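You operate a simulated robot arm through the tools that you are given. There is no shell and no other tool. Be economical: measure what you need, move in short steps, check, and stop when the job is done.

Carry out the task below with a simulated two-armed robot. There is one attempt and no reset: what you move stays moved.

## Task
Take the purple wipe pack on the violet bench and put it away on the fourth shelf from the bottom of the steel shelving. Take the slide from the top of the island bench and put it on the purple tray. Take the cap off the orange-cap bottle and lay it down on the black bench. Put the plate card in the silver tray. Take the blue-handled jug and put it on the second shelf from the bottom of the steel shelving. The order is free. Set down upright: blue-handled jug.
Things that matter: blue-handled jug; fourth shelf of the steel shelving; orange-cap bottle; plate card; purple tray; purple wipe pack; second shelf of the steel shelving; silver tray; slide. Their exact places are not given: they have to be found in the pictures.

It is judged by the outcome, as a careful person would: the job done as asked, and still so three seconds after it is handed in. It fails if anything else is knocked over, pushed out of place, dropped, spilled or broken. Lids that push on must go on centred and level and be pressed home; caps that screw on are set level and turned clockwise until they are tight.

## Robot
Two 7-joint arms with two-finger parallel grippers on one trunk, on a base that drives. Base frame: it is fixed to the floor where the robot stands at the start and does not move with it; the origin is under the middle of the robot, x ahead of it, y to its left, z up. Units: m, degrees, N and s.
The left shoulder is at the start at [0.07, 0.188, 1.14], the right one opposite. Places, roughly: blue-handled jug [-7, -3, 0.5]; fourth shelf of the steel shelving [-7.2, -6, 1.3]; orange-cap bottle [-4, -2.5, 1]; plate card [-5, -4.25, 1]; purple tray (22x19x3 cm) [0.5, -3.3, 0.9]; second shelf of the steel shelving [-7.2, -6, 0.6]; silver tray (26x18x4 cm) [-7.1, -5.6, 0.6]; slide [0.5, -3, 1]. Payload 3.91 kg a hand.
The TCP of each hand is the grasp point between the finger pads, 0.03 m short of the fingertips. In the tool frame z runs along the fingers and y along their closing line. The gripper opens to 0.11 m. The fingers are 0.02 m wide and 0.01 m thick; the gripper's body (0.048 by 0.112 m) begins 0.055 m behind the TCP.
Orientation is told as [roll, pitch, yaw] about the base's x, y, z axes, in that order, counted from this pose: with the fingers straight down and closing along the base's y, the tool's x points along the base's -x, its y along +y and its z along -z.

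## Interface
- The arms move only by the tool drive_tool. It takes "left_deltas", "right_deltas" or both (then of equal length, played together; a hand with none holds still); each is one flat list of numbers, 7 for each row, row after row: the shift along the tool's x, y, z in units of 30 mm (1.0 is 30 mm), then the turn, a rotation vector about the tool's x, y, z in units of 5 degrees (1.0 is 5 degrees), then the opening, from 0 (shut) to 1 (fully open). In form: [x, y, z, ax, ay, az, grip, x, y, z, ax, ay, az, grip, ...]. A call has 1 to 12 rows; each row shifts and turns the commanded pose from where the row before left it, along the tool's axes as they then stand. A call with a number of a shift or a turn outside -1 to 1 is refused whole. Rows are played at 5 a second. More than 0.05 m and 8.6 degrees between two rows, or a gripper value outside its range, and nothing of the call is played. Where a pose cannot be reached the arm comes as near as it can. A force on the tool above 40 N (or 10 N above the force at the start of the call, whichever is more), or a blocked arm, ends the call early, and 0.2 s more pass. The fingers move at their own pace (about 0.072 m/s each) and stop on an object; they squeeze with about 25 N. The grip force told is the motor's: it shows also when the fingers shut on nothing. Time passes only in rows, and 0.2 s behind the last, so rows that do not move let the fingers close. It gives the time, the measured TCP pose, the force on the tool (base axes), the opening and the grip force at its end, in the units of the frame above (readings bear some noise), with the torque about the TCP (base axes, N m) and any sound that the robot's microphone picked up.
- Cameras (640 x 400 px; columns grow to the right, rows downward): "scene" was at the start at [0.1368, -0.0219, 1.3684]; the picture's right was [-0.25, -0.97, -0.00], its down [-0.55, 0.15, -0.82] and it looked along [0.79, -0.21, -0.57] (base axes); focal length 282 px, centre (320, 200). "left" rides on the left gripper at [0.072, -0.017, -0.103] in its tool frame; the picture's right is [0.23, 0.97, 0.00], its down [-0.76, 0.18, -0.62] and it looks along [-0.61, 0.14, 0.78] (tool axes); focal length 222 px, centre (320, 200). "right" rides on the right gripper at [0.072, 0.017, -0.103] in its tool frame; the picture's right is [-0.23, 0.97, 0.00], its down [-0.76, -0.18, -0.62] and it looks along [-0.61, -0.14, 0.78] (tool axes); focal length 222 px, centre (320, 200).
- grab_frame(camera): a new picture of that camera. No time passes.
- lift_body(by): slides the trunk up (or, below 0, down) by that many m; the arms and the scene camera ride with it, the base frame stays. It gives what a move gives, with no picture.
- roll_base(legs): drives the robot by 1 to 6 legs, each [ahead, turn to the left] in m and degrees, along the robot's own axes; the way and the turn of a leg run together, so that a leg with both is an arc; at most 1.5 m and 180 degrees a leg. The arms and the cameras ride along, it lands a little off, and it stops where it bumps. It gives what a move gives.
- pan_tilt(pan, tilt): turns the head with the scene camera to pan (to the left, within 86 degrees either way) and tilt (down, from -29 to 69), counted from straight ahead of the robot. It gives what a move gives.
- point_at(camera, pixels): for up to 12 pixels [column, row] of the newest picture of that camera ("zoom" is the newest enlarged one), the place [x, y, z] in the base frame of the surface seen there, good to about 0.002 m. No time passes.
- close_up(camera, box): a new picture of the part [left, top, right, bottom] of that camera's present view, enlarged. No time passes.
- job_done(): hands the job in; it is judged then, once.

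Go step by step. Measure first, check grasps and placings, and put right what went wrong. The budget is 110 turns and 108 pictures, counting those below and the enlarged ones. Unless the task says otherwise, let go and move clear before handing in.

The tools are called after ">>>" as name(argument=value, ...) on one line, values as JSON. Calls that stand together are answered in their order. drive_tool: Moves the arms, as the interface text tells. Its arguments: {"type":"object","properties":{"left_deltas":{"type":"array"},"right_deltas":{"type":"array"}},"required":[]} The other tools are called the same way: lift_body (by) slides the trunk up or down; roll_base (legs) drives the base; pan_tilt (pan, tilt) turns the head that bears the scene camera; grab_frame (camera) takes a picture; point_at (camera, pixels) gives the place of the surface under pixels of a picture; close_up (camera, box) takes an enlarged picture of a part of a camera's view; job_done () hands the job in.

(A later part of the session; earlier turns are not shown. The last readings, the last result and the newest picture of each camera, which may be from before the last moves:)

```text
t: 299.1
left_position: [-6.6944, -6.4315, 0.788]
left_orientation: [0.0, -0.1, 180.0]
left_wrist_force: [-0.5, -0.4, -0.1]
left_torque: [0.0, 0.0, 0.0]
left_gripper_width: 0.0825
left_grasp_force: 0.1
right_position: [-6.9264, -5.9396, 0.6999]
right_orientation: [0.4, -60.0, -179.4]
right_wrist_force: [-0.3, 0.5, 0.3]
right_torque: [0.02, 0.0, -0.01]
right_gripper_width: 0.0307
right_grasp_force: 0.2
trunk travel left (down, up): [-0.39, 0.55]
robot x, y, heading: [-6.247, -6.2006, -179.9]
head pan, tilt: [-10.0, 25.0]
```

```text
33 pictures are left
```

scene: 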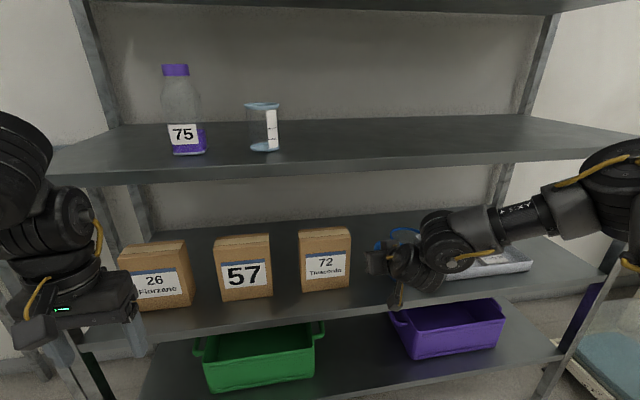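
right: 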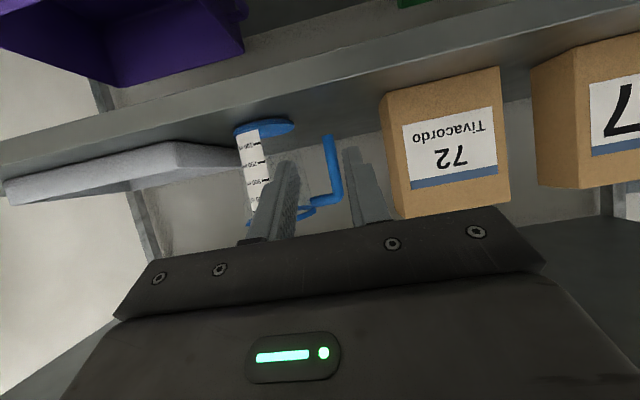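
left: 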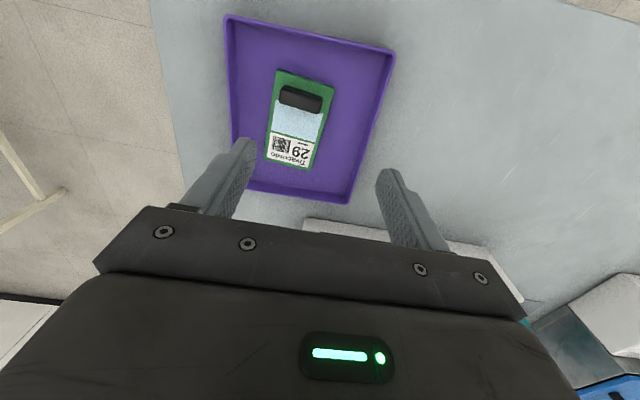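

The jug stands upright on shelf 2. I'll back away, raise the trunk, and drive north along the aisle to find the orange-cap bottle near (−4, −2.5).

>>> roll_base(legs=[[-0.42, 0], [0, -90], [1.45, 0], [1.45, 0], [1.2, 0]])

>>> lift_body(by=0.26)

>>> pan_tilt(pan=-75, tilt=15)

>>> grab_frame(camera="scene")

```text
t: 325.1
left_position: [-6.0289, -1.5801, 0.7873]
left_orientation: [0.0, -0.1, 87.4]
left_wrist_force: [-0.1, -0.5, 0.1]
left_torque: [0.01, -0.02, 0.04]
left_gripper_width: 0.0827
left_grasp_force: 0.0
right_position: [-5.5273, -1.3723, 0.6995]
right_orientation: [0.5, -59.8, 88.0]
right_wrist_force: [0.2, 0.1, 0.1]
right_torque: [-0.01, 0.01, -0.03]
right_gripper_width: 0.031
right_grasp_force: 0.0
trunk travel left (down, up): [-0.39, 0.55]
robot x, y, heading: [-5.8127, -2.0464, 87.8]
head pan, tilt: [-10.0, 25.0]
```

```text
t: 327.8
left_position: [-6.0278, -1.5807, 1.0463]
left_orientation: [0.0, -0.1, 87.4]
left_wrist_force: [-0.6, -0.4, 0.6]
left_torque: [0.0, -0.01, 0.01]
left_gripper_width: 0.0827
left_grasp_force: 0.0
right_position: [-5.5268, -1.3722, 0.9604]
right_orientation: [0.4, -59.9, 87.9]
right_wrist_force: [0.0, 0.0, -0.8]
right_torque: [0.04, 0.03, -0.01]
right_gripper_width: 0.0308
right_grasp_force: 0.0
trunk travel left (down, up): [-0.65, 0.29]
robot x, y, heading: [-5.8104, -2.0421, 87.7]
head pan, tilt: [-10.0, 25.0]
```

```text
t: 329.1
left_position: [-6.0279, -1.5813, 1.0466]
left_orientation: [0.0, -0.1, 87.5]
left_wrist_force: [-0.4, -0.4, -0.3]
left_torque: [-0.02, -0.02, -0.03]
left_gripper_width: 0.0826
left_grasp_force: 0.0
right_position: [-5.5266, -1.3723, 0.9606]
right_orientation: [0.4, -59.9, 87.9]
right_wrist_force: [0.4, -0.2, -0.3]
right_torque: [0.06, 0.01, 0.0]
right_gripper_width: 0.0307
right_grasp_force: 0.0
trunk travel left (down, up): [-0.65, 0.29]
robot x, y, heading: [-5.8138, -2.0419, 87.6]
head pan, tilt: [-75.0, 15.0]
```

```text
32 pictures are left
```

scene: 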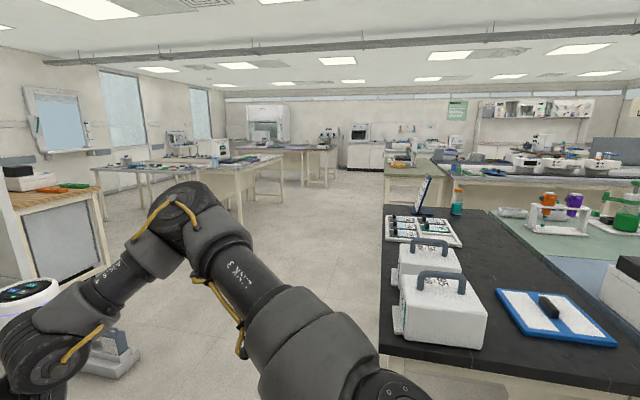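

The orange-cap bottle shows at (457,200) on the black bench. I'll measure it and the bench.

>>> close_up(camera="scene", box=[370, 160, 530, 260])

>>> point_at(camera="scene", pixels=[[457, 191], [457, 210], [385, 205], [385, 350], [465, 212], [500, 270], [440, 237], [390, 180], [425, 200], [540, 225], [240, 215], [330, 200]])

```text
4.00 times, centred on (450, 210) of scene
```

zoom: 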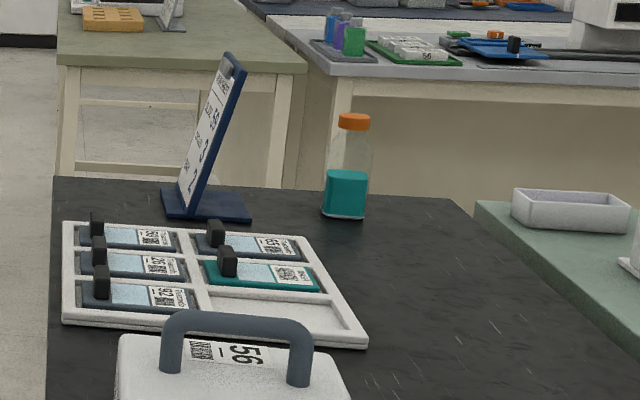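

```text
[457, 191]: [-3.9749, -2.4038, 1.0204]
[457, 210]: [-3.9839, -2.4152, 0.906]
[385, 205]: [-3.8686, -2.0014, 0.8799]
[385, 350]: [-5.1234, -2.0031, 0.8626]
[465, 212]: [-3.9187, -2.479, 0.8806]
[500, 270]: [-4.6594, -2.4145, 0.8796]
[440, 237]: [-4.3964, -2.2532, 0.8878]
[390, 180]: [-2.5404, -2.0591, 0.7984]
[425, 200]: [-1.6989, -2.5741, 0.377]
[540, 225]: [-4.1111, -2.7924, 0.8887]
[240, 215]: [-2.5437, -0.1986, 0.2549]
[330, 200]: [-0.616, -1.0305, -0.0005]
```

The bottle is at (−3.98, −2.41) near the bench's east end, cap top ≈1.02. I'll stand on the east side facing west. First I'll check clearance in the north passage.

>>> point_at(camera="scene", pixels=[[25, 290], [100, 365], [50, 210], [100, 190], [130, 168], [280, 165], [240, 195], [390, 210], [415, 205], [433, 215]])

>>> lift_body(by=0.15)

>>> pan_tilt(pan=-30, tilt=25)

>>> grab_frame(camera="scene")

```text
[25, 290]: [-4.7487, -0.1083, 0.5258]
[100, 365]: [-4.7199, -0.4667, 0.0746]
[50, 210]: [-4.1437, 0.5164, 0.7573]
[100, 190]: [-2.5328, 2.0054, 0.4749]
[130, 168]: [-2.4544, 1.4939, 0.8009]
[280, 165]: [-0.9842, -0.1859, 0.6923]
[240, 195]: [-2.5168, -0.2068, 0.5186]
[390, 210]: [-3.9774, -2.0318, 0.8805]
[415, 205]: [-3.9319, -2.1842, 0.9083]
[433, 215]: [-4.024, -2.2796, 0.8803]
```

```text
t: 330.9
left_position: [-6.028, -1.5826, 1.1967]
left_orientation: [0.0, 0.1, 87.4]
left_wrist_force: [-0.5, -0.3, -0.2]
left_torque: [0.02, 0.0, 0.01]
left_gripper_width: 0.0825
left_grasp_force: 0.1
right_position: [-5.5274, -1.3725, 1.1107]
right_orientation: [0.4, -59.9, 88.0]
right_wrist_force: [-0.5, -0.9, -0.4]
right_torque: [0.01, 0.02, 0.02]
right_gripper_width: 0.0306
right_grasp_force: 0.0
trunk travel left (down, up): [-0.8, 0.14]
robot x, y, heading: [-5.816, -2.0408, 87.5]
head pan, tilt: [-75.0, 15.0]
```

```text
t: 332.0
left_position: [-6.0287, -1.5816, 1.1961]
left_orientation: [0.1, 0.0, 87.3]
left_wrist_force: [0.3, -0.7, 0.2]
left_torque: [0.0, -0.03, 0.02]
left_gripper_width: 0.0825
left_grasp_force: 0.1
right_position: [-5.5276, -1.3728, 1.1095]
right_orientation: [0.4, -59.9, 88.0]
right_wrist_force: [-0.7, -0.3, 0.1]
right_torque: [-0.03, 0.0, -0.01]
right_gripper_width: 0.0308
right_grasp_force: 0.1
trunk travel left (down, up): [-0.8, 0.14]
robot x, y, heading: [-5.8134, -2.0412, 87.7]
head pan, tilt: [-30.0, 25.0]
```

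```text
30 pictures are left
```

scene: 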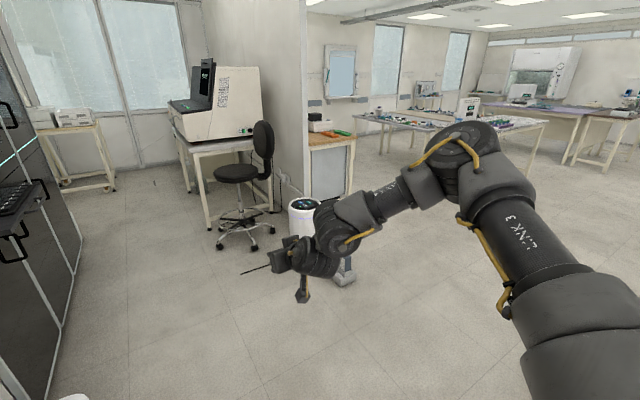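

The passage is clear. I'll reorient the hands here: left tilted forward 60° to hold the bottle body, right straight down for the cap.

>>> drive_tool(left_deltas=[0, 0, 0, 0, -1, 0, 1, 0, 0, 0, 0, -1, 0, 1, 0, 0, 0, 0, -1, 0, 1, 0, 0, 0, 0, -1, 0, 1, 0, 0, 0, 0, -1, 0, 1, 0, 0, 0, 0, -1, 0, 1, 0, 0, 0, 0, -1, 0, 1, 0, 0, 0, 0, -1, 0, 1, 0, 0, 0, 0, -1, 0, 1, 0, 0, 0, 0, -1, 0, 1, 0, 0, 0, 0, -1, 0, 1, 0, 0, 0, 0, -1, 0, 1], right_deltas=[0, 0, 0, 0, 1, 0, 0.7, 0, 0, 0, 0, 1, 0, 0.7, 0, 0, 0, 0, 1, 0, 0.7, 0, 0, 0, 0, 1, 0, 0.7, 0, 0, 0, 0, 1, 0, 0.7, 0, 0, 0, 0, 1, 0, 0.7, 0, 0, 0, 0, 1, 0, 0.7, 0, 0, 0, 0, 1, 0, 0.7, 0, 0, 0, 0, 1, 0, 0.7, 0, 0, 0, 0, 1, 0, 0.7, 0, 0, 0, 0, 1, 0, 0.7, 0, 0, 0, 0, 1, 0, 0.7])

>>> drive_tool(left_deltas=[0, 0, 0, 0.866, 0, 0.5, 1, 0, 0, 0, 0.866, 0, 0.5, 1, 0, 0, 0, 0.866, 0, 0.5, 1, 0, 0, 0, 0.866, 0, 0.5, 1, 0, 0, 0, 0.866, 0, 0.5, 1, 0, 0, 0, 0.866, 0, 0.5, 1, 0, 0, 0, 0.866, 0, 0.5, 1, 0, 0, 0, 0.866, 0, 0.5, 1, 0, 0, 0, 0.866, 0, 0.5, 1], right_deltas=[0, 0, 0, 0, 0, 0, 0.7, 0.5, 0, -0.5, 0, 0, 0, 0.7, 0.5, 0, -0.5, 0, 0, 0, 0.7, 0.5, 0, -0.5, 0, 0, 0, 0.7, 0.5, 0, -0.5, 0, 0, 0, 0.7, 0.5, 0, 0, 0, 0, 0, 0.7, 0.5, 0, 0, 0, 0, 0, 0.7, 0, 0, 0, 0, 0, 0, 0.7, 0, 0, 0, 0, 0, 0, 0.7])

```text
t: 334.6
left_position: [-6.1149, -1.5685, 1.2368]
left_orientation: [-0.2, -30.0, 87.0]
left_wrist_force: [-0.8, -0.7, -0.1]
left_torque: [-0.01, -0.02, -0.03]
left_gripper_width: 0.1099
left_grasp_force: 0.0
left hand out of reach, approached as far as the arm can: row 1, 2, 3, 4, 5, 6, 7, 8, 9, 10, 11, 12
right_position: [-5.4614, -1.467, 1.1305]
right_orientation: [0.3, 0.0, 88.4]
right_wrist_force: [-0.7, 0.0, 0.7]
right_torque: [0.0, -0.02, -0.02]
right_gripper_width: 0.077
right_grasp_force: 0.2
right hand out of reach, approached as far as the arm can: row 4, 5, 6, 7, 8, 9, 10, 11, 12
trunk travel left (down, up): [-0.8, 0.14]
robot x, y, heading: [-5.8145, -2.039, 87.7]
head pan, tilt: [-30.0, 25.0]
```

```text
t: 336.6
left_position: [-6.1134, -1.5665, 1.2357]
left_orientation: [-24.4, -37.2, 61.0]
left_wrist_force: [0.2, 0.3, 0.6]
left_torque: [-0.04, 0.0, 0.02]
left_gripper_width: 0.1103
left_grasp_force: 0.1
right_position: [-5.4622, -1.5553, 1.1872]
right_orientation: [0.2, 0.2, 88.2]
right_wrist_force: [0.2, -0.8, -0.5]
right_torque: [0.02, 0.03, 0.0]
right_gripper_width: 0.0772
right_grasp_force: 0.0
trunk travel left (down, up): [-0.8, 0.14]
robot x, y, heading: [-5.8171, -2.0405, 87.6]
head pan, tilt: [-30.0, 25.0]
```

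The left hand only reached 30° of tilt, but it now points right-forward and about 47° down. I'll level its closing line (turn about its z) and flatten it a little more.

>>> drive_tool(left_deltas=[0, 0, 0, 0, 0, 0.95, 1, 0, 0, 0, 0, 0, 0.95, 1, 0, 0, 0, 0, 0, 0.95, 1, 0, 0, 0, 0, 0, 0.95, 1, 0, 0, 0, 0, 0, 0.95, 1, 0, 0, 0, 0, 0, 0.97, 1, 0, 0, 0, 0, -1, 0, 1, 0, 0, 0, 0, -1, 0, 1, 0, 0, 0, 0, -1, 0, 1, 0, 0, 0, 0, 0, 0, 1])

```text
t: 338.8
left_position: [-6.114, -1.5667, 1.2364]
left_orientation: [0.1, -58.5, 23.8]
left_wrist_force: [-0.3, -1.0, 0.4]
left_torque: [0.0, 0.0, 0.02]
left_gripper_width: 0.1101
left_grasp_force: 0.1
right_position: [-5.4618, -1.5555, 1.1866]
right_orientation: [0.1, 0.1, 88.2]
right_wrist_force: [0.3, 0.5, 0.3]
right_torque: [-0.03, -0.04, 0.02]
right_gripper_width: 0.0771
right_grasp_force: 0.0
trunk travel left (down, up): [-0.8, 0.14]
robot x, y, heading: [-5.813, -2.0417, 87.5]
head pan, tilt: [-30.0, 25.0]
```

Left hand is now level-closing, pointing right-forward. I'll raise the trunk a bit more and drive round to the bench's east end.

>>> lift_body(by=0.08)

>>> roll_base(legs=[[0.6, 0], [0, -87.6], [1.3, 0], [1.25, 0], [0, -90]])

>>> roll_base(legs=[[1.0, 0], [0, -90]])

>>> pan_tilt(pan=0, tilt=40)

>>> grab_frame(camera="scene")

```text
t: 340.0
left_position: [-6.1127, -1.567, 1.3155]
left_orientation: [0.2, -58.5, 24.0]
left_wrist_force: [0.6, 0.3, 0.2]
left_torque: [0.0, 0.0, 0.0]
left_gripper_width: 0.1099
left_grasp_force: 0.0
right_position: [-5.4626, -1.5548, 1.2672]
right_orientation: [0.3, 0.1, 88.3]
right_wrist_force: [0.3, 0.3, 0.5]
right_torque: [-0.01, -0.03, -0.01]
right_gripper_width: 0.0768
right_grasp_force: 0.1
trunk travel left (down, up): [-0.88, 0.06]
robot x, y, heading: [-5.8134, -2.0413, 87.4]
head pan, tilt: [-30.0, 25.0]
```

```text
t: 362.9
left_position: [-2.9548, -1.9628, 1.3161]
left_orientation: [0.2, -58.4, -155.1]
left_wrist_force: [0.4, 0.5, 1.0]
left_torque: [0.0, -0.01, -0.02]
left_gripper_width: 0.1101
left_grasp_force: 0.0
right_position: [-3.6046, -1.9864, 1.268]
right_orientation: [0.2, 0.1, -90.7]
right_wrist_force: [0.9, 0.6, 0.4]
right_torque: [0.04, 0.02, 0.04]
right_gripper_width: 0.0771
right_grasp_force: 0.2
trunk travel left (down, up): [-0.88, 0.06]
robot x, y, heading: [-3.2609, -1.4941, -91.5]
head pan, tilt: [-30.0, 25.0]
```

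```text
t: 371.8
left_position: [-3.7512, -2.7798, 1.3159]
left_orientation: [0.1, -58.5, 115.7]
left_wrist_force: [-0.1, -0.1, -0.2]
left_torque: [-0.01, -0.03, 0.01]
left_gripper_width: 0.1099
left_grasp_force: 0.0
right_position: [-3.7819, -2.1306, 1.267]
right_orientation: [0.3, 0.1, 180.0]
right_wrist_force: [0.5, 0.1, -0.7]
right_torque: [-0.01, -0.01, -0.01]
right_gripper_width: 0.077
right_grasp_force: 0.0
trunk travel left (down, up): [-0.88, 0.06]
robot x, y, heading: [-3.2818, -2.4692, 179.1]
head pan, tilt: [-30.0, 25.0]
```

```text
t: 372.8
left_position: [-3.7499, -2.7794, 1.3154]
left_orientation: [0.2, -58.4, 115.5]
left_wrist_force: [-0.1, -1.1, 0.1]
left_torque: [-0.04, -0.01, 0.0]
left_gripper_width: 0.1101
left_grasp_force: 0.0
right_position: [-3.7813, -2.1318, 1.2668]
right_orientation: [0.2, 0.2, -180.0]
right_wrist_force: [-0.7, 0.6, -0.9]
right_torque: [-0.01, 0.0, 0.0]
right_gripper_width: 0.0769
right_grasp_force: 0.0
trunk travel left (down, up): [-0.88, 0.06]
robot x, y, heading: [-3.2814, -2.4685, 179.2]
head pan, tilt: [0.0, 40.0]
```

```text
29 pictures are left
```

scene: 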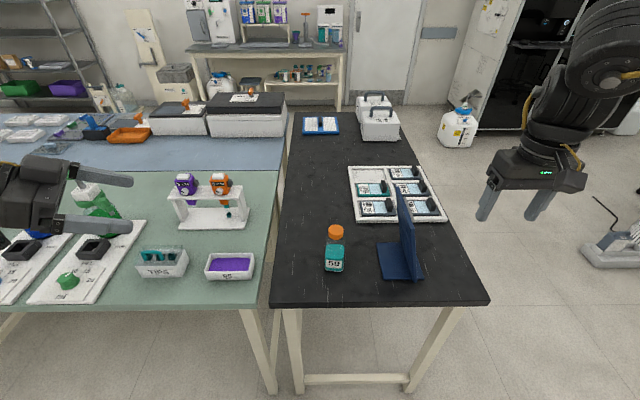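

>>> close_up(camera="scene", box=[260, 200, 440, 310])

>>> point_at(camera="scene", pixels=[[335, 229], [335, 240], [328, 255], [343, 255], [335, 270], [328, 232], [343, 232], [380, 245], [382, 278], [402, 190], [255, 255], [230, 255]])

```text
3.56 times, centred on (350, 255) of scene
```

zoom: 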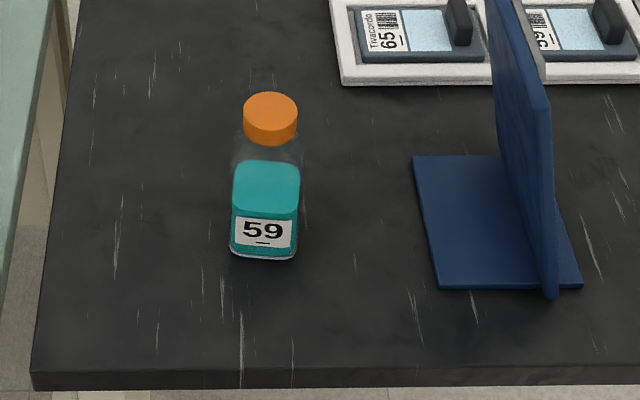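

```text
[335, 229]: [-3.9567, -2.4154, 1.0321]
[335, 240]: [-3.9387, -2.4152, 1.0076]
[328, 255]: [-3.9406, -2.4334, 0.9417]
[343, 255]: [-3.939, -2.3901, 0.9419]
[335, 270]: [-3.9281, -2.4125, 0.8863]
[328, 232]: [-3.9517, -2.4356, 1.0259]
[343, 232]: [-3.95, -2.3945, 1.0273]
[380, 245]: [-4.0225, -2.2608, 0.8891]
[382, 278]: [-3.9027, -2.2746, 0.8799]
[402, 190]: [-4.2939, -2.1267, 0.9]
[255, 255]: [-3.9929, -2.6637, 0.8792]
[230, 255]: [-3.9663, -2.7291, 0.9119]
```

The bottle is at (−3.957, −2.415): body about 5.6 cm square, cap Ø≈4.2 cm, top 1.032. I'll move in, square the left hand to +y and bring the right hand above the cap.

>>> roll_base(legs=[[0.17, 0.8]])

>>> drive_tool(left_deltas=[0, 0, 0, 0.853, 0, 0.5225, 1, 0, 0, 0, 0.853, 0, 0.5225, 1, 0, 0, 0, 0.853, 0, 0.5225, 1, 0, 0, 0, 0.853, 0, 0.5225, 1, 0, 0, 0, 0.853, 0, 0.5225, 1, 0, 0, 0, 0, 0, 0, 1, 0, 0, 0, 0, 0, 0, 1, 0, 0, 0, 0, 0, 0, 1, 0, 0, 0, 0, 0, 0, 1, 0, 0, 0, 0, 0, 0, 1], right_deltas=[0, 0.95, 0, 0, 0, 0, 0.7, 0, 0.95, 0, 0, 0, 0, 0.7, 0, 0.95, 0, 0, 0, 0, 0.7, 0, 0.95, 0, 0, 0, 0, 0.7, 0, 0.95, 0, 0, 0, 0, 0.7, 0, 0.95, 0, 0, 0, 0, 0.7, 0, 0.95, 0, 0, 0, 0, 0.7, 0, 0.95, 0, 0, 0, 0, 0.7, 0, 0.95, 0, 0, 0, 0, 0.7, 0, 0.95, 0, 0, 0, 0, 0.7])

```text
t: 374.2
left_position: [-3.9116, -2.7852, 1.3174]
left_orientation: [0.5, -58.6, 115.9]
left_wrist_force: [0.8, 0.2, 0.7]
left_torque: [0.01, 0.03, 0.01]
left_gripper_width: 0.1099
left_grasp_force: 0.1
right_position: [-3.9495, -2.1335, 1.2679]
right_orientation: [0.2, 0.0, -179.3]
right_wrist_force: [0.7, -0.4, -0.4]
right_torque: [0.03, 0.0, 0.01]
right_gripper_width: 0.0768
right_grasp_force: 0.1
trunk travel left (down, up): [-0.88, 0.06]
robot x, y, heading: [-3.4534, -2.465, 180.1]
head pan, tilt: [0.0, 40.0]
```

```text
t: 376.4
left_position: [-3.9149, -2.783, 1.3163]
left_orientation: [0.2, -58.4, 91.2]
left_wrist_force: [0.3, -0.2, 0.0]
left_torque: [0.03, 0.05, -0.01]
left_gripper_width: 0.1102
left_grasp_force: 0.0
right_position: [-3.9107, -2.2424, 1.2841]
right_orientation: [0.4, 0.0, -179.5]
right_wrist_force: [0.3, 0.3, 0.3]
right_torque: [0.03, 0.0, -0.03]
right_gripper_width: 0.0771
right_grasp_force: 0.1
right hand out of reach, approached as far as the arm can: row 4, 5, 6, 7, 8, 9, 10
trunk travel left (down, up): [-0.88, 0.06]
robot x, y, heading: [-3.456, -2.4678, 180.0]
head pan, tilt: [0.0, 40.0]
```

The right hand can't reach that far left at this height. Lowering it relative to the shoulder should help. I'll check the easel's top first.

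>>> grab_frame(camera="scene")

>>> point_at(camera="scene", pixels=[[416, 170], [425, 190], [430, 215], [435, 260], [440, 290]])

```text
27 pictures are left
```

scene: 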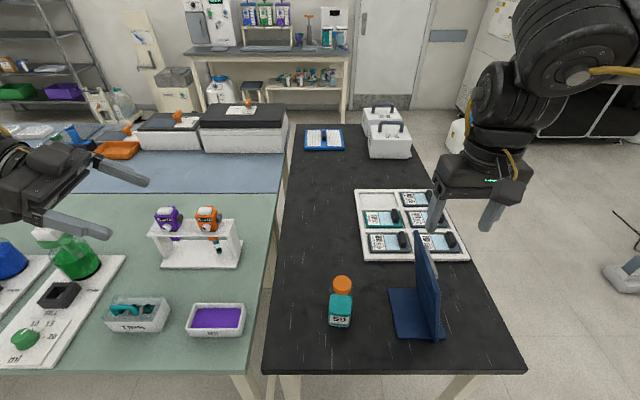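

```text
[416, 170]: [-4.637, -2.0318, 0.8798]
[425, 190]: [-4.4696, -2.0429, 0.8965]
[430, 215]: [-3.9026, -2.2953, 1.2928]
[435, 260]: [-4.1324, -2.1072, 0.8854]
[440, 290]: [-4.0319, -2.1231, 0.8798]
```

>>> drive_tool(right_deltas=[0, 0.3, 0.9, 0, 0, 0, 0.7, 0, 0.3, 0.9, 0, 0, 0, 0.7, 0, 0.5, 0.9, 0, 0, 0, 0.7, 0, 0.9, 0.5, 0, 0, 0, 0.7, -0.3, 0.9, 0, 0, 0, 0, 0.7, -0.3, 0.9, 0, 0, 0, 0, 0.7, -0.3, 0.9, 0, 0, 0, 0, 0.7, -0.3, 0.9, 0, 0, 0, 0, 0.7, -0.3, 0.2, 0, 0, 0, 0, 0.7], left_deltas=[0.52, 0, 0.85, 0, 0, 0, 1, 0.853, 0, 0.5225, 0, 0, 0, 1, 0.853, 0, 0.5225, 0, 0, 0, 1, 0.853, 0, 0.5225, 0, 0, 0, 1, 0.853, 0, 0.5225, 0, 0, 0, 1, 0.853, 0, 0.5225, 0, 0, 0, 1, 0.853, 0, 0.5225, 0, 0, 0, 1, 0.853, 0, 0.5225, 0, 0, 0, 1, 0, 0, 0, 0, 0, 0, 1])

>>> grab_frame(camera="scene")

```text
t: 378.4
left_position: [-3.9177, -2.7709, 1.0797]
left_orientation: [0.1, -58.4, 91.3]
left_wrist_force: [0.0, 0.4, -0.3]
left_torque: [-0.02, -0.01, -0.02]
left_gripper_width: 0.1101
left_grasp_force: 0.0
right_position: [-3.9251, -2.2419, 1.2077]
right_orientation: [0.2, 0.1, -179.4]
right_wrist_force: [0.3, -0.2, -0.3]
right_torque: [0.03, 0.0, 0.01]
right_gripper_width: 0.0768
right_grasp_force: 0.0
right hand out of reach, approached as far as the arm can: row 1, 2, 3, 4, 5, 6, 7, 8, 9
trunk travel left (down, up): [-0.88, 0.06]
robot x, y, heading: [-3.4524, -2.4644, 180.0]
head pan, tilt: [0.0, 40.0]
```

```text
26 pictures are left
```

scene: 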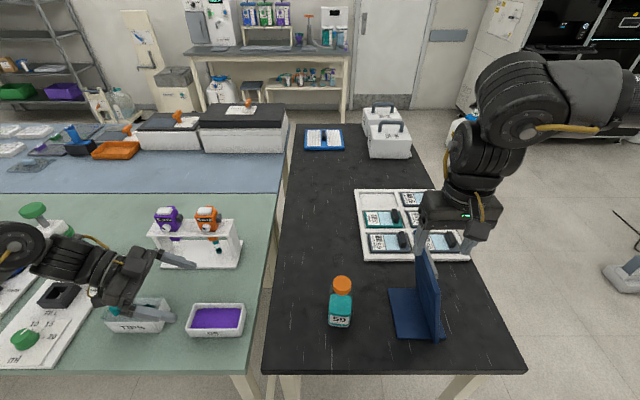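

The arm seems limited when the hand is too close in, so I'll back the base 12 cm and reach further forward instead.

>>> roll_base(legs=[[-0.12, 0]])

>>> drive_tool(right_deltas=[-0.9, 0, 0, 0, 0, 0, 0.7, -0.9, 0, 0, 0, 0, 0, 0.7, -0.9, 0.4, 0, 0, 0, 0, 0.7, -0.9, 0.6, 0, 0, 0, 0, 0.7, -0.9, 0.9, 0, 0, 0, 0, 0.7, -0.3, 0.9, 0, 0, 0, 0, 0.7, -0.3, 0.9, 0, 0, 0, 0, 0.7, 0, 0.9, 0, 0, 0, 0, 0.7, 0, 0.9, 0, 0, 0, 0, 0.7, 0, 0.25, 0, 0, 0, 0, 0.7], left_deltas=[0, -0.9, 0, 0, 0, 0, 1, 0, -0.9, 0, 0, 0, 0, 1, 0, -0.9, 0, 0, 0, 0, 1, 0, -0.9, 0, 0, 0, 0, 1, 0, -0.9, 0, 0, 0, 0, 1, 0, -0.4, 0, 0, 0, 0, 1, 0, 0, 0, 0, 0, 0, 1, 0, 0, 0, 0, 0, 0, 1, 0, 0, 0, 0, 0, 0, 1, 0, 0, 0, 0, 0, 0, 1])

```text
t: 379.6
left_position: [-3.7963, -2.7731, 1.0792]
left_orientation: [-0.1, -58.3, 91.6]
left_wrist_force: [-0.5, 0.3, -0.2]
left_torque: [-0.01, 0.01, 0.01]
left_gripper_width: 0.1099
left_grasp_force: 0.0
right_position: [-3.8061, -2.2436, 1.2047]
right_orientation: [0.3, 0.1, -179.2]
right_wrist_force: [0.6, 0.5, 0.7]
right_torque: [-0.04, -0.01, -0.05]
right_gripper_width: 0.0769
right_grasp_force: 0.1
trunk travel left (down, up): [-0.88, 0.06]
robot x, y, heading: [-3.3314, -2.4657, -179.6]
head pan, tilt: [0.0, 40.0]
```

```text
t: 381.8
left_position: [-3.6483, -2.7687, 1.0789]
left_orientation: [0.1, -58.4, 91.5]
left_wrist_force: [0.9, -0.4, 0.2]
left_torque: [0.0, 0.04, 0.0]
left_gripper_width: 0.1099
left_grasp_force: 0.0
right_position: [-3.8247, -2.2373, 1.2199]
right_orientation: [0.5, 0.0, -179.2]
right_wrist_force: [-0.9, 0.3, -1.1]
right_torque: [0.0, 0.02, -0.04]
right_gripper_width: 0.077
right_grasp_force: 0.0
right hand out of reach, approached as far as the arm can: row 1, 2, 3, 4, 5, 6, 7, 8, 9, 10
trunk travel left (down, up): [-0.88, 0.06]
robot x, y, heading: [-3.3309, -2.4647, -180.0]
head pan, tilt: [0.0, 40.0]
```

The right arm seems stuck near a joint limit. I'll swing it outward and up first, then forward, and correct the left hand's sideways shift (its +y is −x here).

>>> drive_tool(right_deltas=[0, -1, -0.3, 0, 0, 0, 0.7, 0, -1, -0.3, 0, 0, 0, 0.7, 0, -1, 0, 0, 0, 0, 0.7, 0, -1, 0, 0, 0, 0, 0.7, -0.8, -0.5, 0, 0, 0, 0, 0.7, -0.8, 0, 0, 0, 0, 0, 0.7, -0.8, 0, 0, 0, 0, 0, 0.7, -0.8, 0, 0, 0, 0, 0, 0.7, -0.8, 0, 0, 0, 0, 0, 0.7], left_deltas=[0, 0.9, 0, 0, 0, 0, 1, 0, 0.9, 0, 0, 0, 0, 1, 0, 0.9, 0, 0, 0, 0, 1, 0, 0.9, 0, 0, 0, 0, 1, 0, 0.9, 0, 0, 0, 0, 1, 0, 0.9, 0, 0, 0, 0, 1, 0, 0.9, 0, 0, 0, 0, 1, 0, 0.9, 0, 0, 0, 0, 1, 0, 0.9, 0, 0, 0, 0, 1])

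```text
t: 383.8
left_position: [-3.8938, -2.7723, 1.0813]
left_orientation: [-0.1, -58.3, 91.7]
left_wrist_force: [0.0, -0.5, -0.5]
left_torque: [0.0, 0.0, 0.0]
left_gripper_width: 0.1101
left_grasp_force: 0.0
right_position: [-3.9374, -2.0984, 1.2314]
right_orientation: [0.5, 0.0, -179.2]
right_wrist_force: [-1.0, 0.8, 1.4]
right_torque: [-0.01, 0.0, 0.0]
right_gripper_width: 0.0768
right_grasp_force: 0.1
right hand out of reach, approached as far as the arm can: row 9
trunk travel left (down, up): [-0.88, 0.06]
robot x, y, heading: [-3.3297, -2.4674, -179.6]
head pan, tilt: [0.0, 40.0]
```

Right-hand reach here seems to be an annulus about 0.43–0.57 m from its shoulder. I'll move the base up 8 cm and swing the right hand in along an arc inside that range.

>>> roll_base(legs=[[0.083, 0]])

>>> drive_tool(right_deltas=[0.06, 0.98, 0, 0, 0, 0, 0.7, 0.06, 0.98, 0, 0, 0, 0, 0.7, 0.06, 0.98, 0, 0, 0, 0, 0.7, 0.06, 0.98, 0, 0, 0, 0, 0.7, 0.33, 1, 0, 0, 0, 0, 0.7, 0.33, 1, 0, 0, 0, 0, 0.7, 0.33, 1, 0, 0, 0, 0, 0.7, 0.33, 1, 0, 0, 0, 0, 0.7, 0.22, 0.94, 0, 0, 0, 0, 0.7, 0.22, 0.94, 0, 0, 0, 0, 0.7, 0.22, 0.94, 0, 0, 0, 0, 0.7])

```text
t: 385.5
left_position: [-3.9722, -2.7764, 1.0825]
left_orientation: [0.6, -58.3, 91.2]
left_wrist_force: [-0.7, 0.0, 0.1]
left_torque: [-0.03, -0.04, -0.04]
left_gripper_width: 0.11
left_grasp_force: 0.1
right_position: [-4.0157, -2.0971, 1.2365]
right_orientation: [0.5, -0.9, -179.1]
right_wrist_force: [-1.4, -0.5, 0.5]
right_torque: [0.05, -0.03, -0.01]
right_gripper_width: 0.0769
right_grasp_force: 0.2
trunk travel left (down, up): [-0.88, 0.06]
robot x, y, heading: [-3.417, -2.4683, -180.0]
head pan, tilt: [0.0, 40.0]
stopped in leg 1: the robot was blocked; the commanded pose is now the measured one
```

```text
t: 387.9
left_position: [-3.9577, -2.7771, 1.088]
left_orientation: [2.1, -58.2, 90.0]
left_wrist_force: [-0.5, 0.2, 0.8]
left_torque: [0.0, -0.01, 0.01]
left_gripper_width: 0.1102
left_grasp_force: 0.0
right_position: [-3.8855, -2.2494, 1.2351]
right_orientation: [0.6, -1.6, -179.2]
right_wrist_force: [0.6, 0.0, 0.7]
right_torque: [-0.01, -0.01, 0.0]
right_gripper_width: 0.0768
right_grasp_force: 0.2
right hand out of reach, approached as far as the arm can: row 3, 4, 5, 6, 7, 8, 9, 10, 11
trunk travel left (down, up): [-0.88, 0.06]
robot x, y, heading: [-3.4156, -2.4655, -179.9]
head pan, tilt: [0.0, 40.0]
```

The base reported being blocked, so I need to check whether the left hand touched something.

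>>> grab_frame(camera="scene")

>>> grab_frame(camera="left")

```text
25 pictures are left
```

scene: 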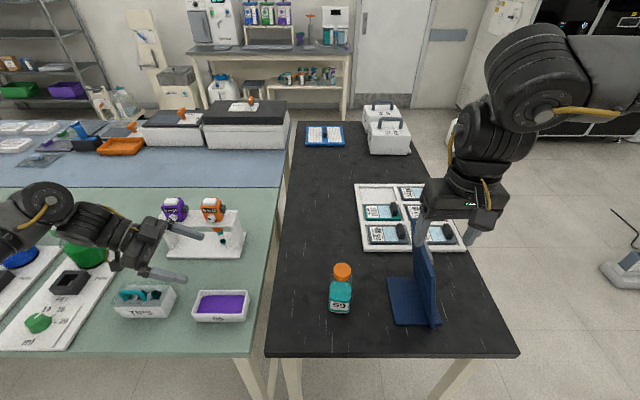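

```text
24 pictures are left
```

left: 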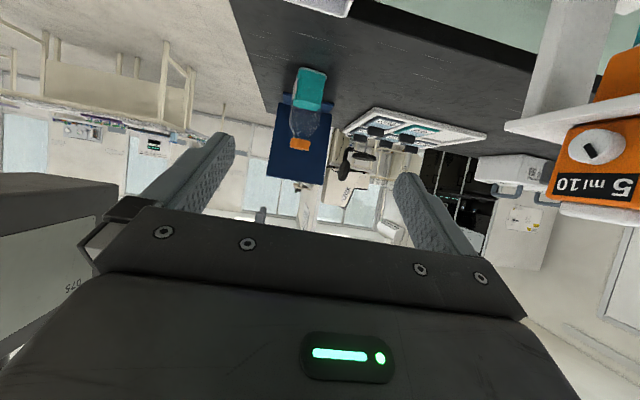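

The left hand sits right next to the rack with the purple and orange dispensers. I'll zoom to see whether it is disturbed.

>>> close_up(camera="scene", box=[0, 170, 270, 330])

>>> point_at(camera="scene", pixels=[[170, 252], [240, 258], [245, 215], [212, 203], [175, 205], [110, 260], [30, 195], [75, 195], [155, 235]])

```text
2.37 times, centred on (135, 250) of scene
```

zoom: 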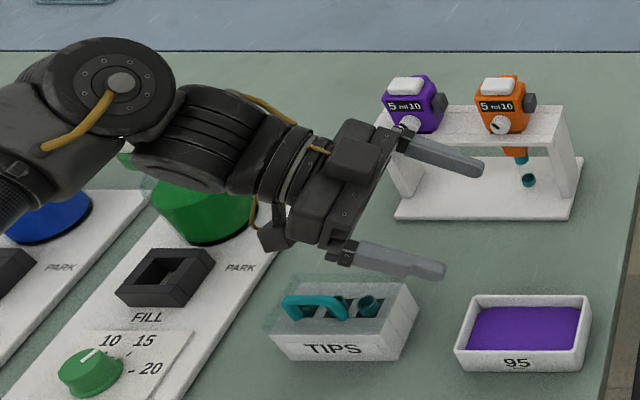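

```text
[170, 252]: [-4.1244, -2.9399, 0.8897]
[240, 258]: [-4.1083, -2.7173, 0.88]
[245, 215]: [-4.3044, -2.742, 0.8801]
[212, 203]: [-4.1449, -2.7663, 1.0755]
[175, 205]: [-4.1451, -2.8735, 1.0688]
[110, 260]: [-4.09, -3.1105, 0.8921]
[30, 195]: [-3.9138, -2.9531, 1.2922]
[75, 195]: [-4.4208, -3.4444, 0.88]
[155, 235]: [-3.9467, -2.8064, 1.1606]
```

The left wrist may be leaning on the green flask behind it. I'll reverse the last base move to free it, then look again.

>>> roll_base(legs=[[-0.08, 0]])

>>> close_up(camera="scene", box=[0, 150, 270, 310])

```text
t: 388.9
left_position: [-3.8849, -2.7768, 1.0866]
left_orientation: [1.4, -58.2, 90.5]
left_wrist_force: [-0.4, -0.5, -0.3]
left_torque: [0.0, -0.05, -0.05]
left_gripper_width: 0.11
left_grasp_force: 0.2
right_position: [-3.8141, -2.2493, 1.2317]
right_orientation: [0.6, -1.3, -179.1]
right_wrist_force: [0.1, 0.1, -0.7]
right_torque: [0.0, -0.08, 0.03]
right_gripper_width: 0.0772
right_grasp_force: 0.0
trunk travel left (down, up): [-0.88, 0.06]
robot x, y, heading: [-3.3359, -2.4689, -180.1]
head pan, tilt: [0.0, 40.0]
```

```text
2.37 times, centred on (135, 230) of scene
```

zoom: 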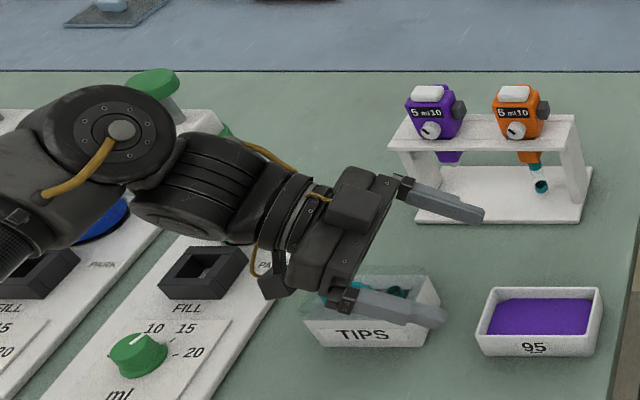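

The flask's green top is visible at (150,85) behind the elbow. I'll raise the left hand straight up to uncover it and check that it's upright.

>>> drive_tool(left_deltas=[-0.853, 0, -0.5225, 0, 0, 0, 1, -0.853, 0, -0.5225, 0, 0, 0, 1, -0.853, 0, -0.5225, 0, 0, 0, 1, -0.853, 0, -0.5225, 0, 0, 0, 1, -0.853, 0, -0.5225, 0, 0, 0, 1, -0.853, 0, -0.5225, 0, 0, 0, 1])

>>> pan_tilt(pan=20, tilt=35)

>>> grab_frame(camera="scene")

```text
t: 390.3
left_position: [-3.8747, -2.7765, 1.2693]
left_orientation: [2.3, -58.2, 89.9]
left_wrist_force: [-0.3, -0.9, 0.1]
left_torque: [-0.02, 0.02, 0.04]
left_gripper_width: 0.1098
left_grasp_force: 0.1
right_position: [-3.8048, -2.2493, 1.2364]
right_orientation: [0.6, -1.6, -179.3]
right_wrist_force: [0.1, 0.9, 0.6]
right_torque: [0.01, -0.01, 0.0]
right_gripper_width: 0.0771
right_grasp_force: 0.0
trunk travel left (down, up): [-0.88, 0.06]
robot x, y, heading: [-3.3382, -2.4671, -180.0]
head pan, tilt: [0.0, 40.0]
```

```text
t: 391.1
left_position: [-3.8771, -2.7765, 1.2697]
left_orientation: [2.1, -58.2, 89.9]
left_wrist_force: [-1.3, 0.3, 0.3]
left_torque: [0.0, -0.01, 0.01]
left_gripper_width: 0.1103
left_grasp_force: 0.1
right_position: [-3.8073, -2.25, 1.2359]
right_orientation: [0.5, -1.5, -179.1]
right_wrist_force: [1.2, 0.1, 0.5]
right_torque: [0.01, 0.02, 0.01]
right_gripper_width: 0.0768
right_grasp_force: 0.1
trunk travel left (down, up): [-0.88, 0.06]
robot x, y, heading: [-3.3357, -2.471, -180.2]
head pan, tilt: [20.0, 35.0]
```

```text
21 pictures are left
```

scene: 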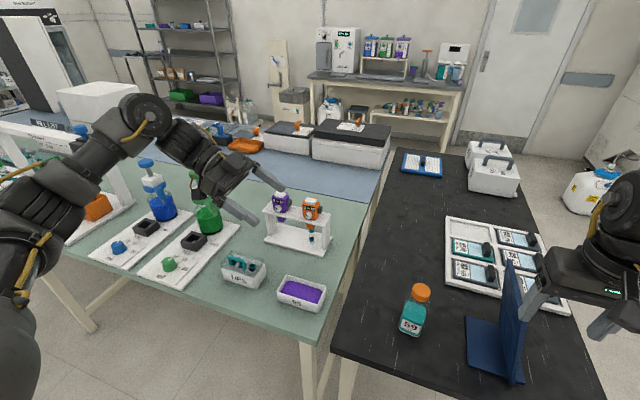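

Everything on the green bench still stands as before. I'll shift the base north so that the bottle is slightly left of centre, which keeps the left arm off the green bench.

>>> roll_base(legs=[[0, -55], [0.21, 0], [0, 55]])

>>> pan_tilt(pan=10, tilt=42)

>>> grab_frame(camera="scene")

```text
t: 397.7
left_position: [-3.9946, -2.6072, 1.2693]
left_orientation: [2.1, -58.1, 89.9]
left_wrist_force: [-0.4, 0.5, -0.1]
left_torque: [0.01, -0.02, -0.01]
left_gripper_width: 0.1099
left_grasp_force: 0.1
right_position: [-3.9255, -2.0791, 1.236]
right_orientation: [0.5, -1.5, -179.1]
right_wrist_force: [0.1, -0.4, -0.7]
right_torque: [-0.03, -0.02, 0.02]
right_gripper_width: 0.077
right_grasp_force: 0.0
trunk travel left (down, up): [-0.88, 0.06]
robot x, y, heading: [-3.459, -2.2962, -179.9]
head pan, tilt: [20.0, 35.0]
```

```text
t: 398.4
left_position: [-3.9935, -2.6074, 1.2695]
left_orientation: [2.1, -58.3, 89.9]
left_wrist_force: [-0.7, 1.3, 0.2]
left_torque: [-0.02, 0.08, 0.0]
left_gripper_width: 0.1104
left_grasp_force: 0.1
right_position: [-3.925, -2.0795, 1.2361]
right_orientation: [0.5, -1.7, -179.2]
right_wrist_force: [0.8, 0.5, -0.5]
right_torque: [-0.02, 0.01, 0.0]
right_gripper_width: 0.0771
right_grasp_force: 0.0
trunk travel left (down, up): [-0.88, 0.06]
robot x, y, heading: [-3.4545, -2.2949, -179.8]
head pan, tilt: [10.0, 42.0]
```

```text
20 pictures are left
```

scene: 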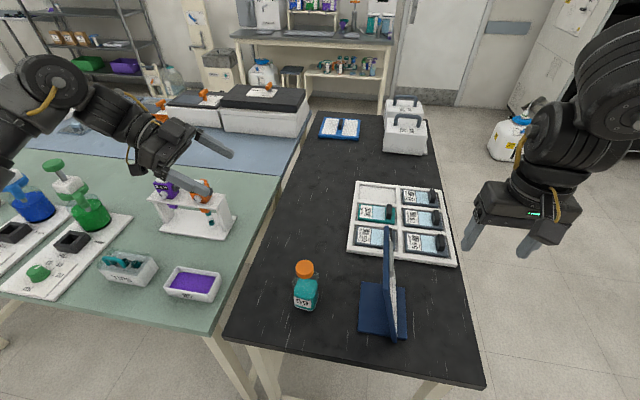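

Now I'll move the left hand directly above the bottle (fingers straddling in x), staying high.

>>> drive_tool(left_deltas=[-0.163, -0.176, 0.906, 0, 0, 0, 1, -0.163, -0.176, 0.906, 0, 0, 0, 1, -0.163, -0.176, 0.906, 0, 0, 0, 1, -0.163, -0.176, 0.906, 0, 0, 0, 1, -0.163, -0.176, 0.906, 0, 0, 0, 1, -0.163, -0.176, 0.906, 0, 0, 0, 1, -0.163, -0.176, 0.906, 0, 0, 0, 1, 0, 0, 0, 0, 0, 0, 1])

>>> point_at(camera="scene", pixels=[[304, 268], [296, 272], [313, 272], [304, 300], [294, 298], [316, 300]])

```text
t: 400.2
left_position: [-3.9636, -2.4254, 1.1977]
left_orientation: [2.0, -58.4, 89.9]
left_wrist_force: [0.5, -0.5, -0.4]
left_torque: [0.04, 0.0, 0.01]
left_gripper_width: 0.1102
left_grasp_force: 0.0
right_position: [-3.9253, -2.0803, 1.2365]
right_orientation: [0.4, -1.6, -179.1]
right_wrist_force: [1.0, -0.1, 0.1]
right_torque: [0.02, -0.01, 0.0]
right_gripper_width: 0.0771
right_grasp_force: 0.1
trunk travel left (down, up): [-0.88, 0.06]
robot x, y, heading: [-3.4535, -2.2971, -180.1]
head pan, tilt: [10.0, 42.0]
```

```text
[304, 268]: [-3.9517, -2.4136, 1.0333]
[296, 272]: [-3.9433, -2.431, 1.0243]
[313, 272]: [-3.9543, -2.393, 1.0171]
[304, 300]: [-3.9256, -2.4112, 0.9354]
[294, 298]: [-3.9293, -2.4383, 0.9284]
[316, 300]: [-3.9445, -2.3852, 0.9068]
```

Aligned. I'll descend to body height (z ≈ 0.936).

>>> drive_tool(left_deltas=[0.829, -0.1, 0.508, 0, 0, 0, 1, 0.829, -0.1, 0.508, 0, 0, 0, 1, 0.829, 0, 0.508, 0, 0, 0, 1, 0.829, 0, 0.508, 0, 0, 0, 1, 0.829, 0, 0.508, 0, 0, 0, 1, 0.829, 0, 0.508, 0, 0, 0, 1, 0.829, 0, 0.508, 0, 0, 0, 1, 0.829, 0, 0.508, 0, 0, 0, 1, 0.829, 0, 0.508, 0, 0, 0, 1, 0, 0, 0, 0, 0, 0, 1])

>>> grab_frame(camera="left")

>>> close_up(camera="scene", box=[180, 170, 420, 330])

```text
t: 402.4
left_position: [-3.9623, -2.426, 0.9341]
left_orientation: [2.3, -58.3, 89.9]
left_wrist_force: [-0.4, -0.5, -1.0]
left_torque: [0.0, 0.02, 0.0]
left_gripper_width: 0.11
left_grasp_force: 0.1
right_position: [-3.9251, -2.0797, 1.2355]
right_orientation: [0.5, -1.6, -179.1]
right_wrist_force: [0.2, 0.5, -0.4]
right_torque: [0.02, 0.02, 0.0]
right_gripper_width: 0.0771
right_grasp_force: 0.0
trunk travel left (down, up): [-0.88, 0.06]
robot x, y, heading: [-3.4556, -2.2986, -179.9]
head pan, tilt: [10.0, 42.0]
```

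```text
19 pictures are left
```

left: 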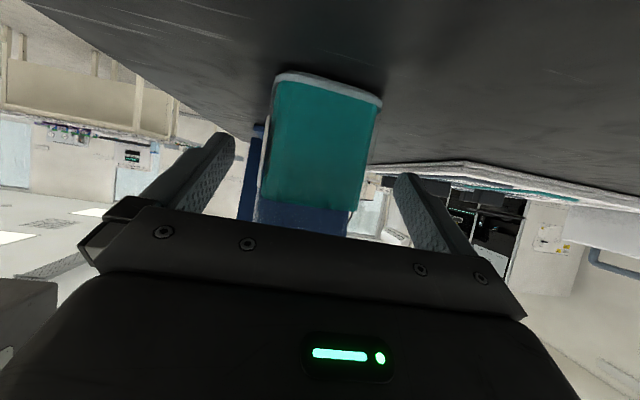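

```text
2.50 times, centred on (300, 250) of scene
```

zoom: 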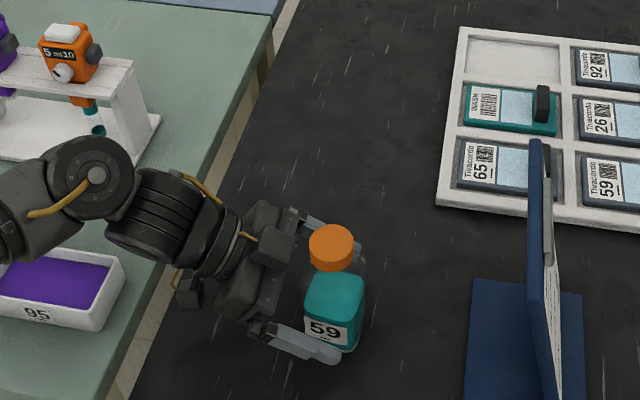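

The left fingers straddle the bottle. I'll grip it, and at the same time bring the right hand round (forward first, then left) toward the cap.

>>> drive_tool(left_deltas=[0, 0, 0, 0, 0, 0, 0.5, 0, 0, 0, 0, 0, 0, 0, 0, 0, 0, 0, 0, 0, 0, 0, 0, 0, 0, 0, 0, 0, 0, 0, 0, 0, 0, 0, 0, 0, 0, 0, 0, 0, 0, 0, 0, 0, 0, 0, 0, 0, 0, 0, 0, 0, 0, 0, 0, 0], right_deltas=[-0.9, 0, 0, 0, 0, 0, 0.7, -0.9, 0, 0, 0, 0, 0, 0.7, -0.9, 0.1, 0, 0, 0, 0, 0.7, -0.9, 0.5, 0, 0, 0, 0, 0.7, 0.1, 0.9, 0, 0, 0, 0, 0.7, 0.1, 1, 0, 0, 0, 0, 0.7, 0.2, 1, 0, 0, 0, 0, 0.7, 0.2, 1, 0, 0, 0, 0, 0.7])

```text
t: 404.2
left_position: [-3.963, -2.4273, 0.935]
left_orientation: [2.1, -58.2, 89.8]
left_wrist_force: [0.8, -1.5, 0.1]
left_torque: [0.0, -0.04, -0.08]
left_gripper_width: 0.0598
left_grasp_force: 24.7
right_position: [-3.9301, -2.0792, 1.2342]
right_orientation: [0.8, -1.6, -179.2]
right_wrist_force: [0.0, 0.0, -1.1]
right_torque: [-0.03, -0.01, 0.0]
right_gripper_width: 0.0768
right_grasp_force: 0.1
right hand out of reach, approached as far as the arm can: row 1, 2, 3, 4, 5, 6, 7, 8
trunk travel left (down, up): [-0.88, 0.06]
robot x, y, heading: [-3.4573, -2.2948, -179.9]
head pan, tilt: [10.0, 42.0]
```

The left hand holds the bottle (6.0 cm). The right is at a joint limit at this yaw, so I'll swing it outward, turn it +60° about its axis, and try coming in again.

>>> drive_tool(right_deltas=[0, -0.9, 0, 0, 0, 0, 0.7, 0, -0.9, 0, 0, 0, 0, 0.7, 0, -0.9, 0, 0, 0, 0, 0.7, 0, 0, 0, 0, 0, -1, 0.7, 0, 0, 0, 0, 0, -1, 0.7, 0, 0, 0, 0, 0, -1, 0.7, 0, 0, 0, 0, 0, -1, 0.7, 0, 0, 0, 0, 0, -1, 0.7, 0, 0, 0, 0, 0, -1, 0.7, 0, 0, 0, 0, 0, -1, 0.7, 0, 0, 0, 0, 0, -1, 0.7, 0, 0, 0, 0, 0, -1, 0.7])

>>> drive_tool(right_deltas=[-0.64, 0.64, 0, 0, 0, 0, 0.7, -0.64, 0.64, 0, 0, 0, 0, 0.7, -0.64, 0.64, 0, 0, 0, 0, 0.7, -0.64, 0.64, 0, 0, 0, 0, 0.7, 0.64, 0.64, 0, 0, 0, 0, 0.7])

```text
t: 406.8
left_position: [-3.9626, -2.4275, 0.9346]
left_orientation: [2.1, -58.1, 89.8]
left_wrist_force: [0.1, -0.6, -0.1]
left_torque: [0.05, -0.07, -0.02]
left_gripper_width: 0.0598
left_grasp_force: 24.9
right_position: [-3.9337, -1.9977, 1.2328]
right_orientation: [-0.7, -1.5, -133.9]
right_wrist_force: [-0.3, 0.0, -0.4]
right_torque: [0.02, -0.02, 0.02]
right_gripper_width: 0.077
right_grasp_force: 0.0
trunk travel left (down, up): [-0.88, 0.06]
robot x, y, heading: [-3.4559, -2.3001, -180.1]
head pan, tilt: [10.0, 42.0]
```

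```text
t: 408.0
left_position: [-3.961, -2.4279, 0.9337]
left_orientation: [2.3, -58.2, 89.7]
left_wrist_force: [-0.3, -0.6, -0.1]
left_torque: [0.08, -0.04, 0.02]
left_gripper_width: 0.0596
left_grasp_force: 25.7
right_position: [-3.8942, -2.0809, 1.2327]
right_orientation: [-0.8, -1.6, -134.2]
right_wrist_force: [0.7, -0.4, 0.0]
right_torque: [0.02, 0.02, 0.0]
right_gripper_width: 0.0769
right_grasp_force: 0.0
right hand out of reach, approached as far as the arm can: row 4
trunk travel left (down, up): [-0.88, 0.06]
robot x, y, heading: [-3.4532, -2.2962, -179.6]
head pan, tilt: [10.0, 42.0]
```

With the yaw turned, tool axes are rotated too. I'll now go forward first (−x), then south.

>>> drive_tool(right_deltas=[0.7, -0.7, 0, 0, 0, 0, 0.7, 0.7, -0.7, 0, 0, 0, 0, 0.7, -0.7, -0.7, 0, 0, 0, 0, 0.7, -0.7, -0.7, 0, 0, 0, 0, 0.7, -0.7, -0.7, 0, 0, 0, 0, 0.7, -0.7, -0.7, 0, 0, 0, 0, 0.7])

>>> drive_tool(right_deltas=[-0.7, 0.7, 0, 0, 0, 0, 0.7, -0.7, 0.7, 0, 0, 0, 0, 0.7, -0.7, 0.7, 0, 0, 0, 0, 0.7, -0.7, 0.7, 0, 0, 0, 0, 0.7])

```text
t: 409.4
left_position: [-3.9634, -2.4265, 0.9344]
left_orientation: [2.0, -58.3, 89.9]
left_wrist_force: [0.1, 0.4, 1.2]
left_torque: [-0.05, -0.07, -0.01]
left_gripper_width: 0.0601
left_grasp_force: 24.9
right_position: [-4.0146, -2.0197, 1.2345]
right_orientation: [-0.7, -1.7, -134.1]
right_wrist_force: [0.0, -0.7, -0.3]
right_torque: [0.0, -0.01, 0.02]
right_gripper_width: 0.0772
right_grasp_force: 0.1
right hand out of reach, approached as far as the arm can: row 6
trunk travel left (down, up): [-0.88, 0.06]
robot x, y, heading: [-3.4548, -2.2966, -179.9]
head pan, tilt: [10.0, 42.0]
```

```text
t: 410.4
left_position: [-3.9634, -2.4272, 0.9346]
left_orientation: [2.2, -58.2, 89.9]
left_wrist_force: [2.0, -0.9, 0.8]
left_torque: [0.07, -0.14, -0.01]
left_gripper_width: 0.0599
left_grasp_force: 24.6
right_position: [-3.963, -2.0642, 1.2303]
right_orientation: [-0.7, -1.8, -134.1]
right_wrist_force: [-0.3, 1.1, 0.1]
right_torque: [-0.04, -0.01, 0.02]
right_gripper_width: 0.077
right_grasp_force: 0.1
right hand out of reach, approached as far as the arm can: row 1, 2, 3, 4
trunk travel left (down, up): [-0.88, 0.06]
robot x, y, heading: [-3.4523, -2.2956, -179.9]
head pan, tilt: [10.0, 42.0]
```

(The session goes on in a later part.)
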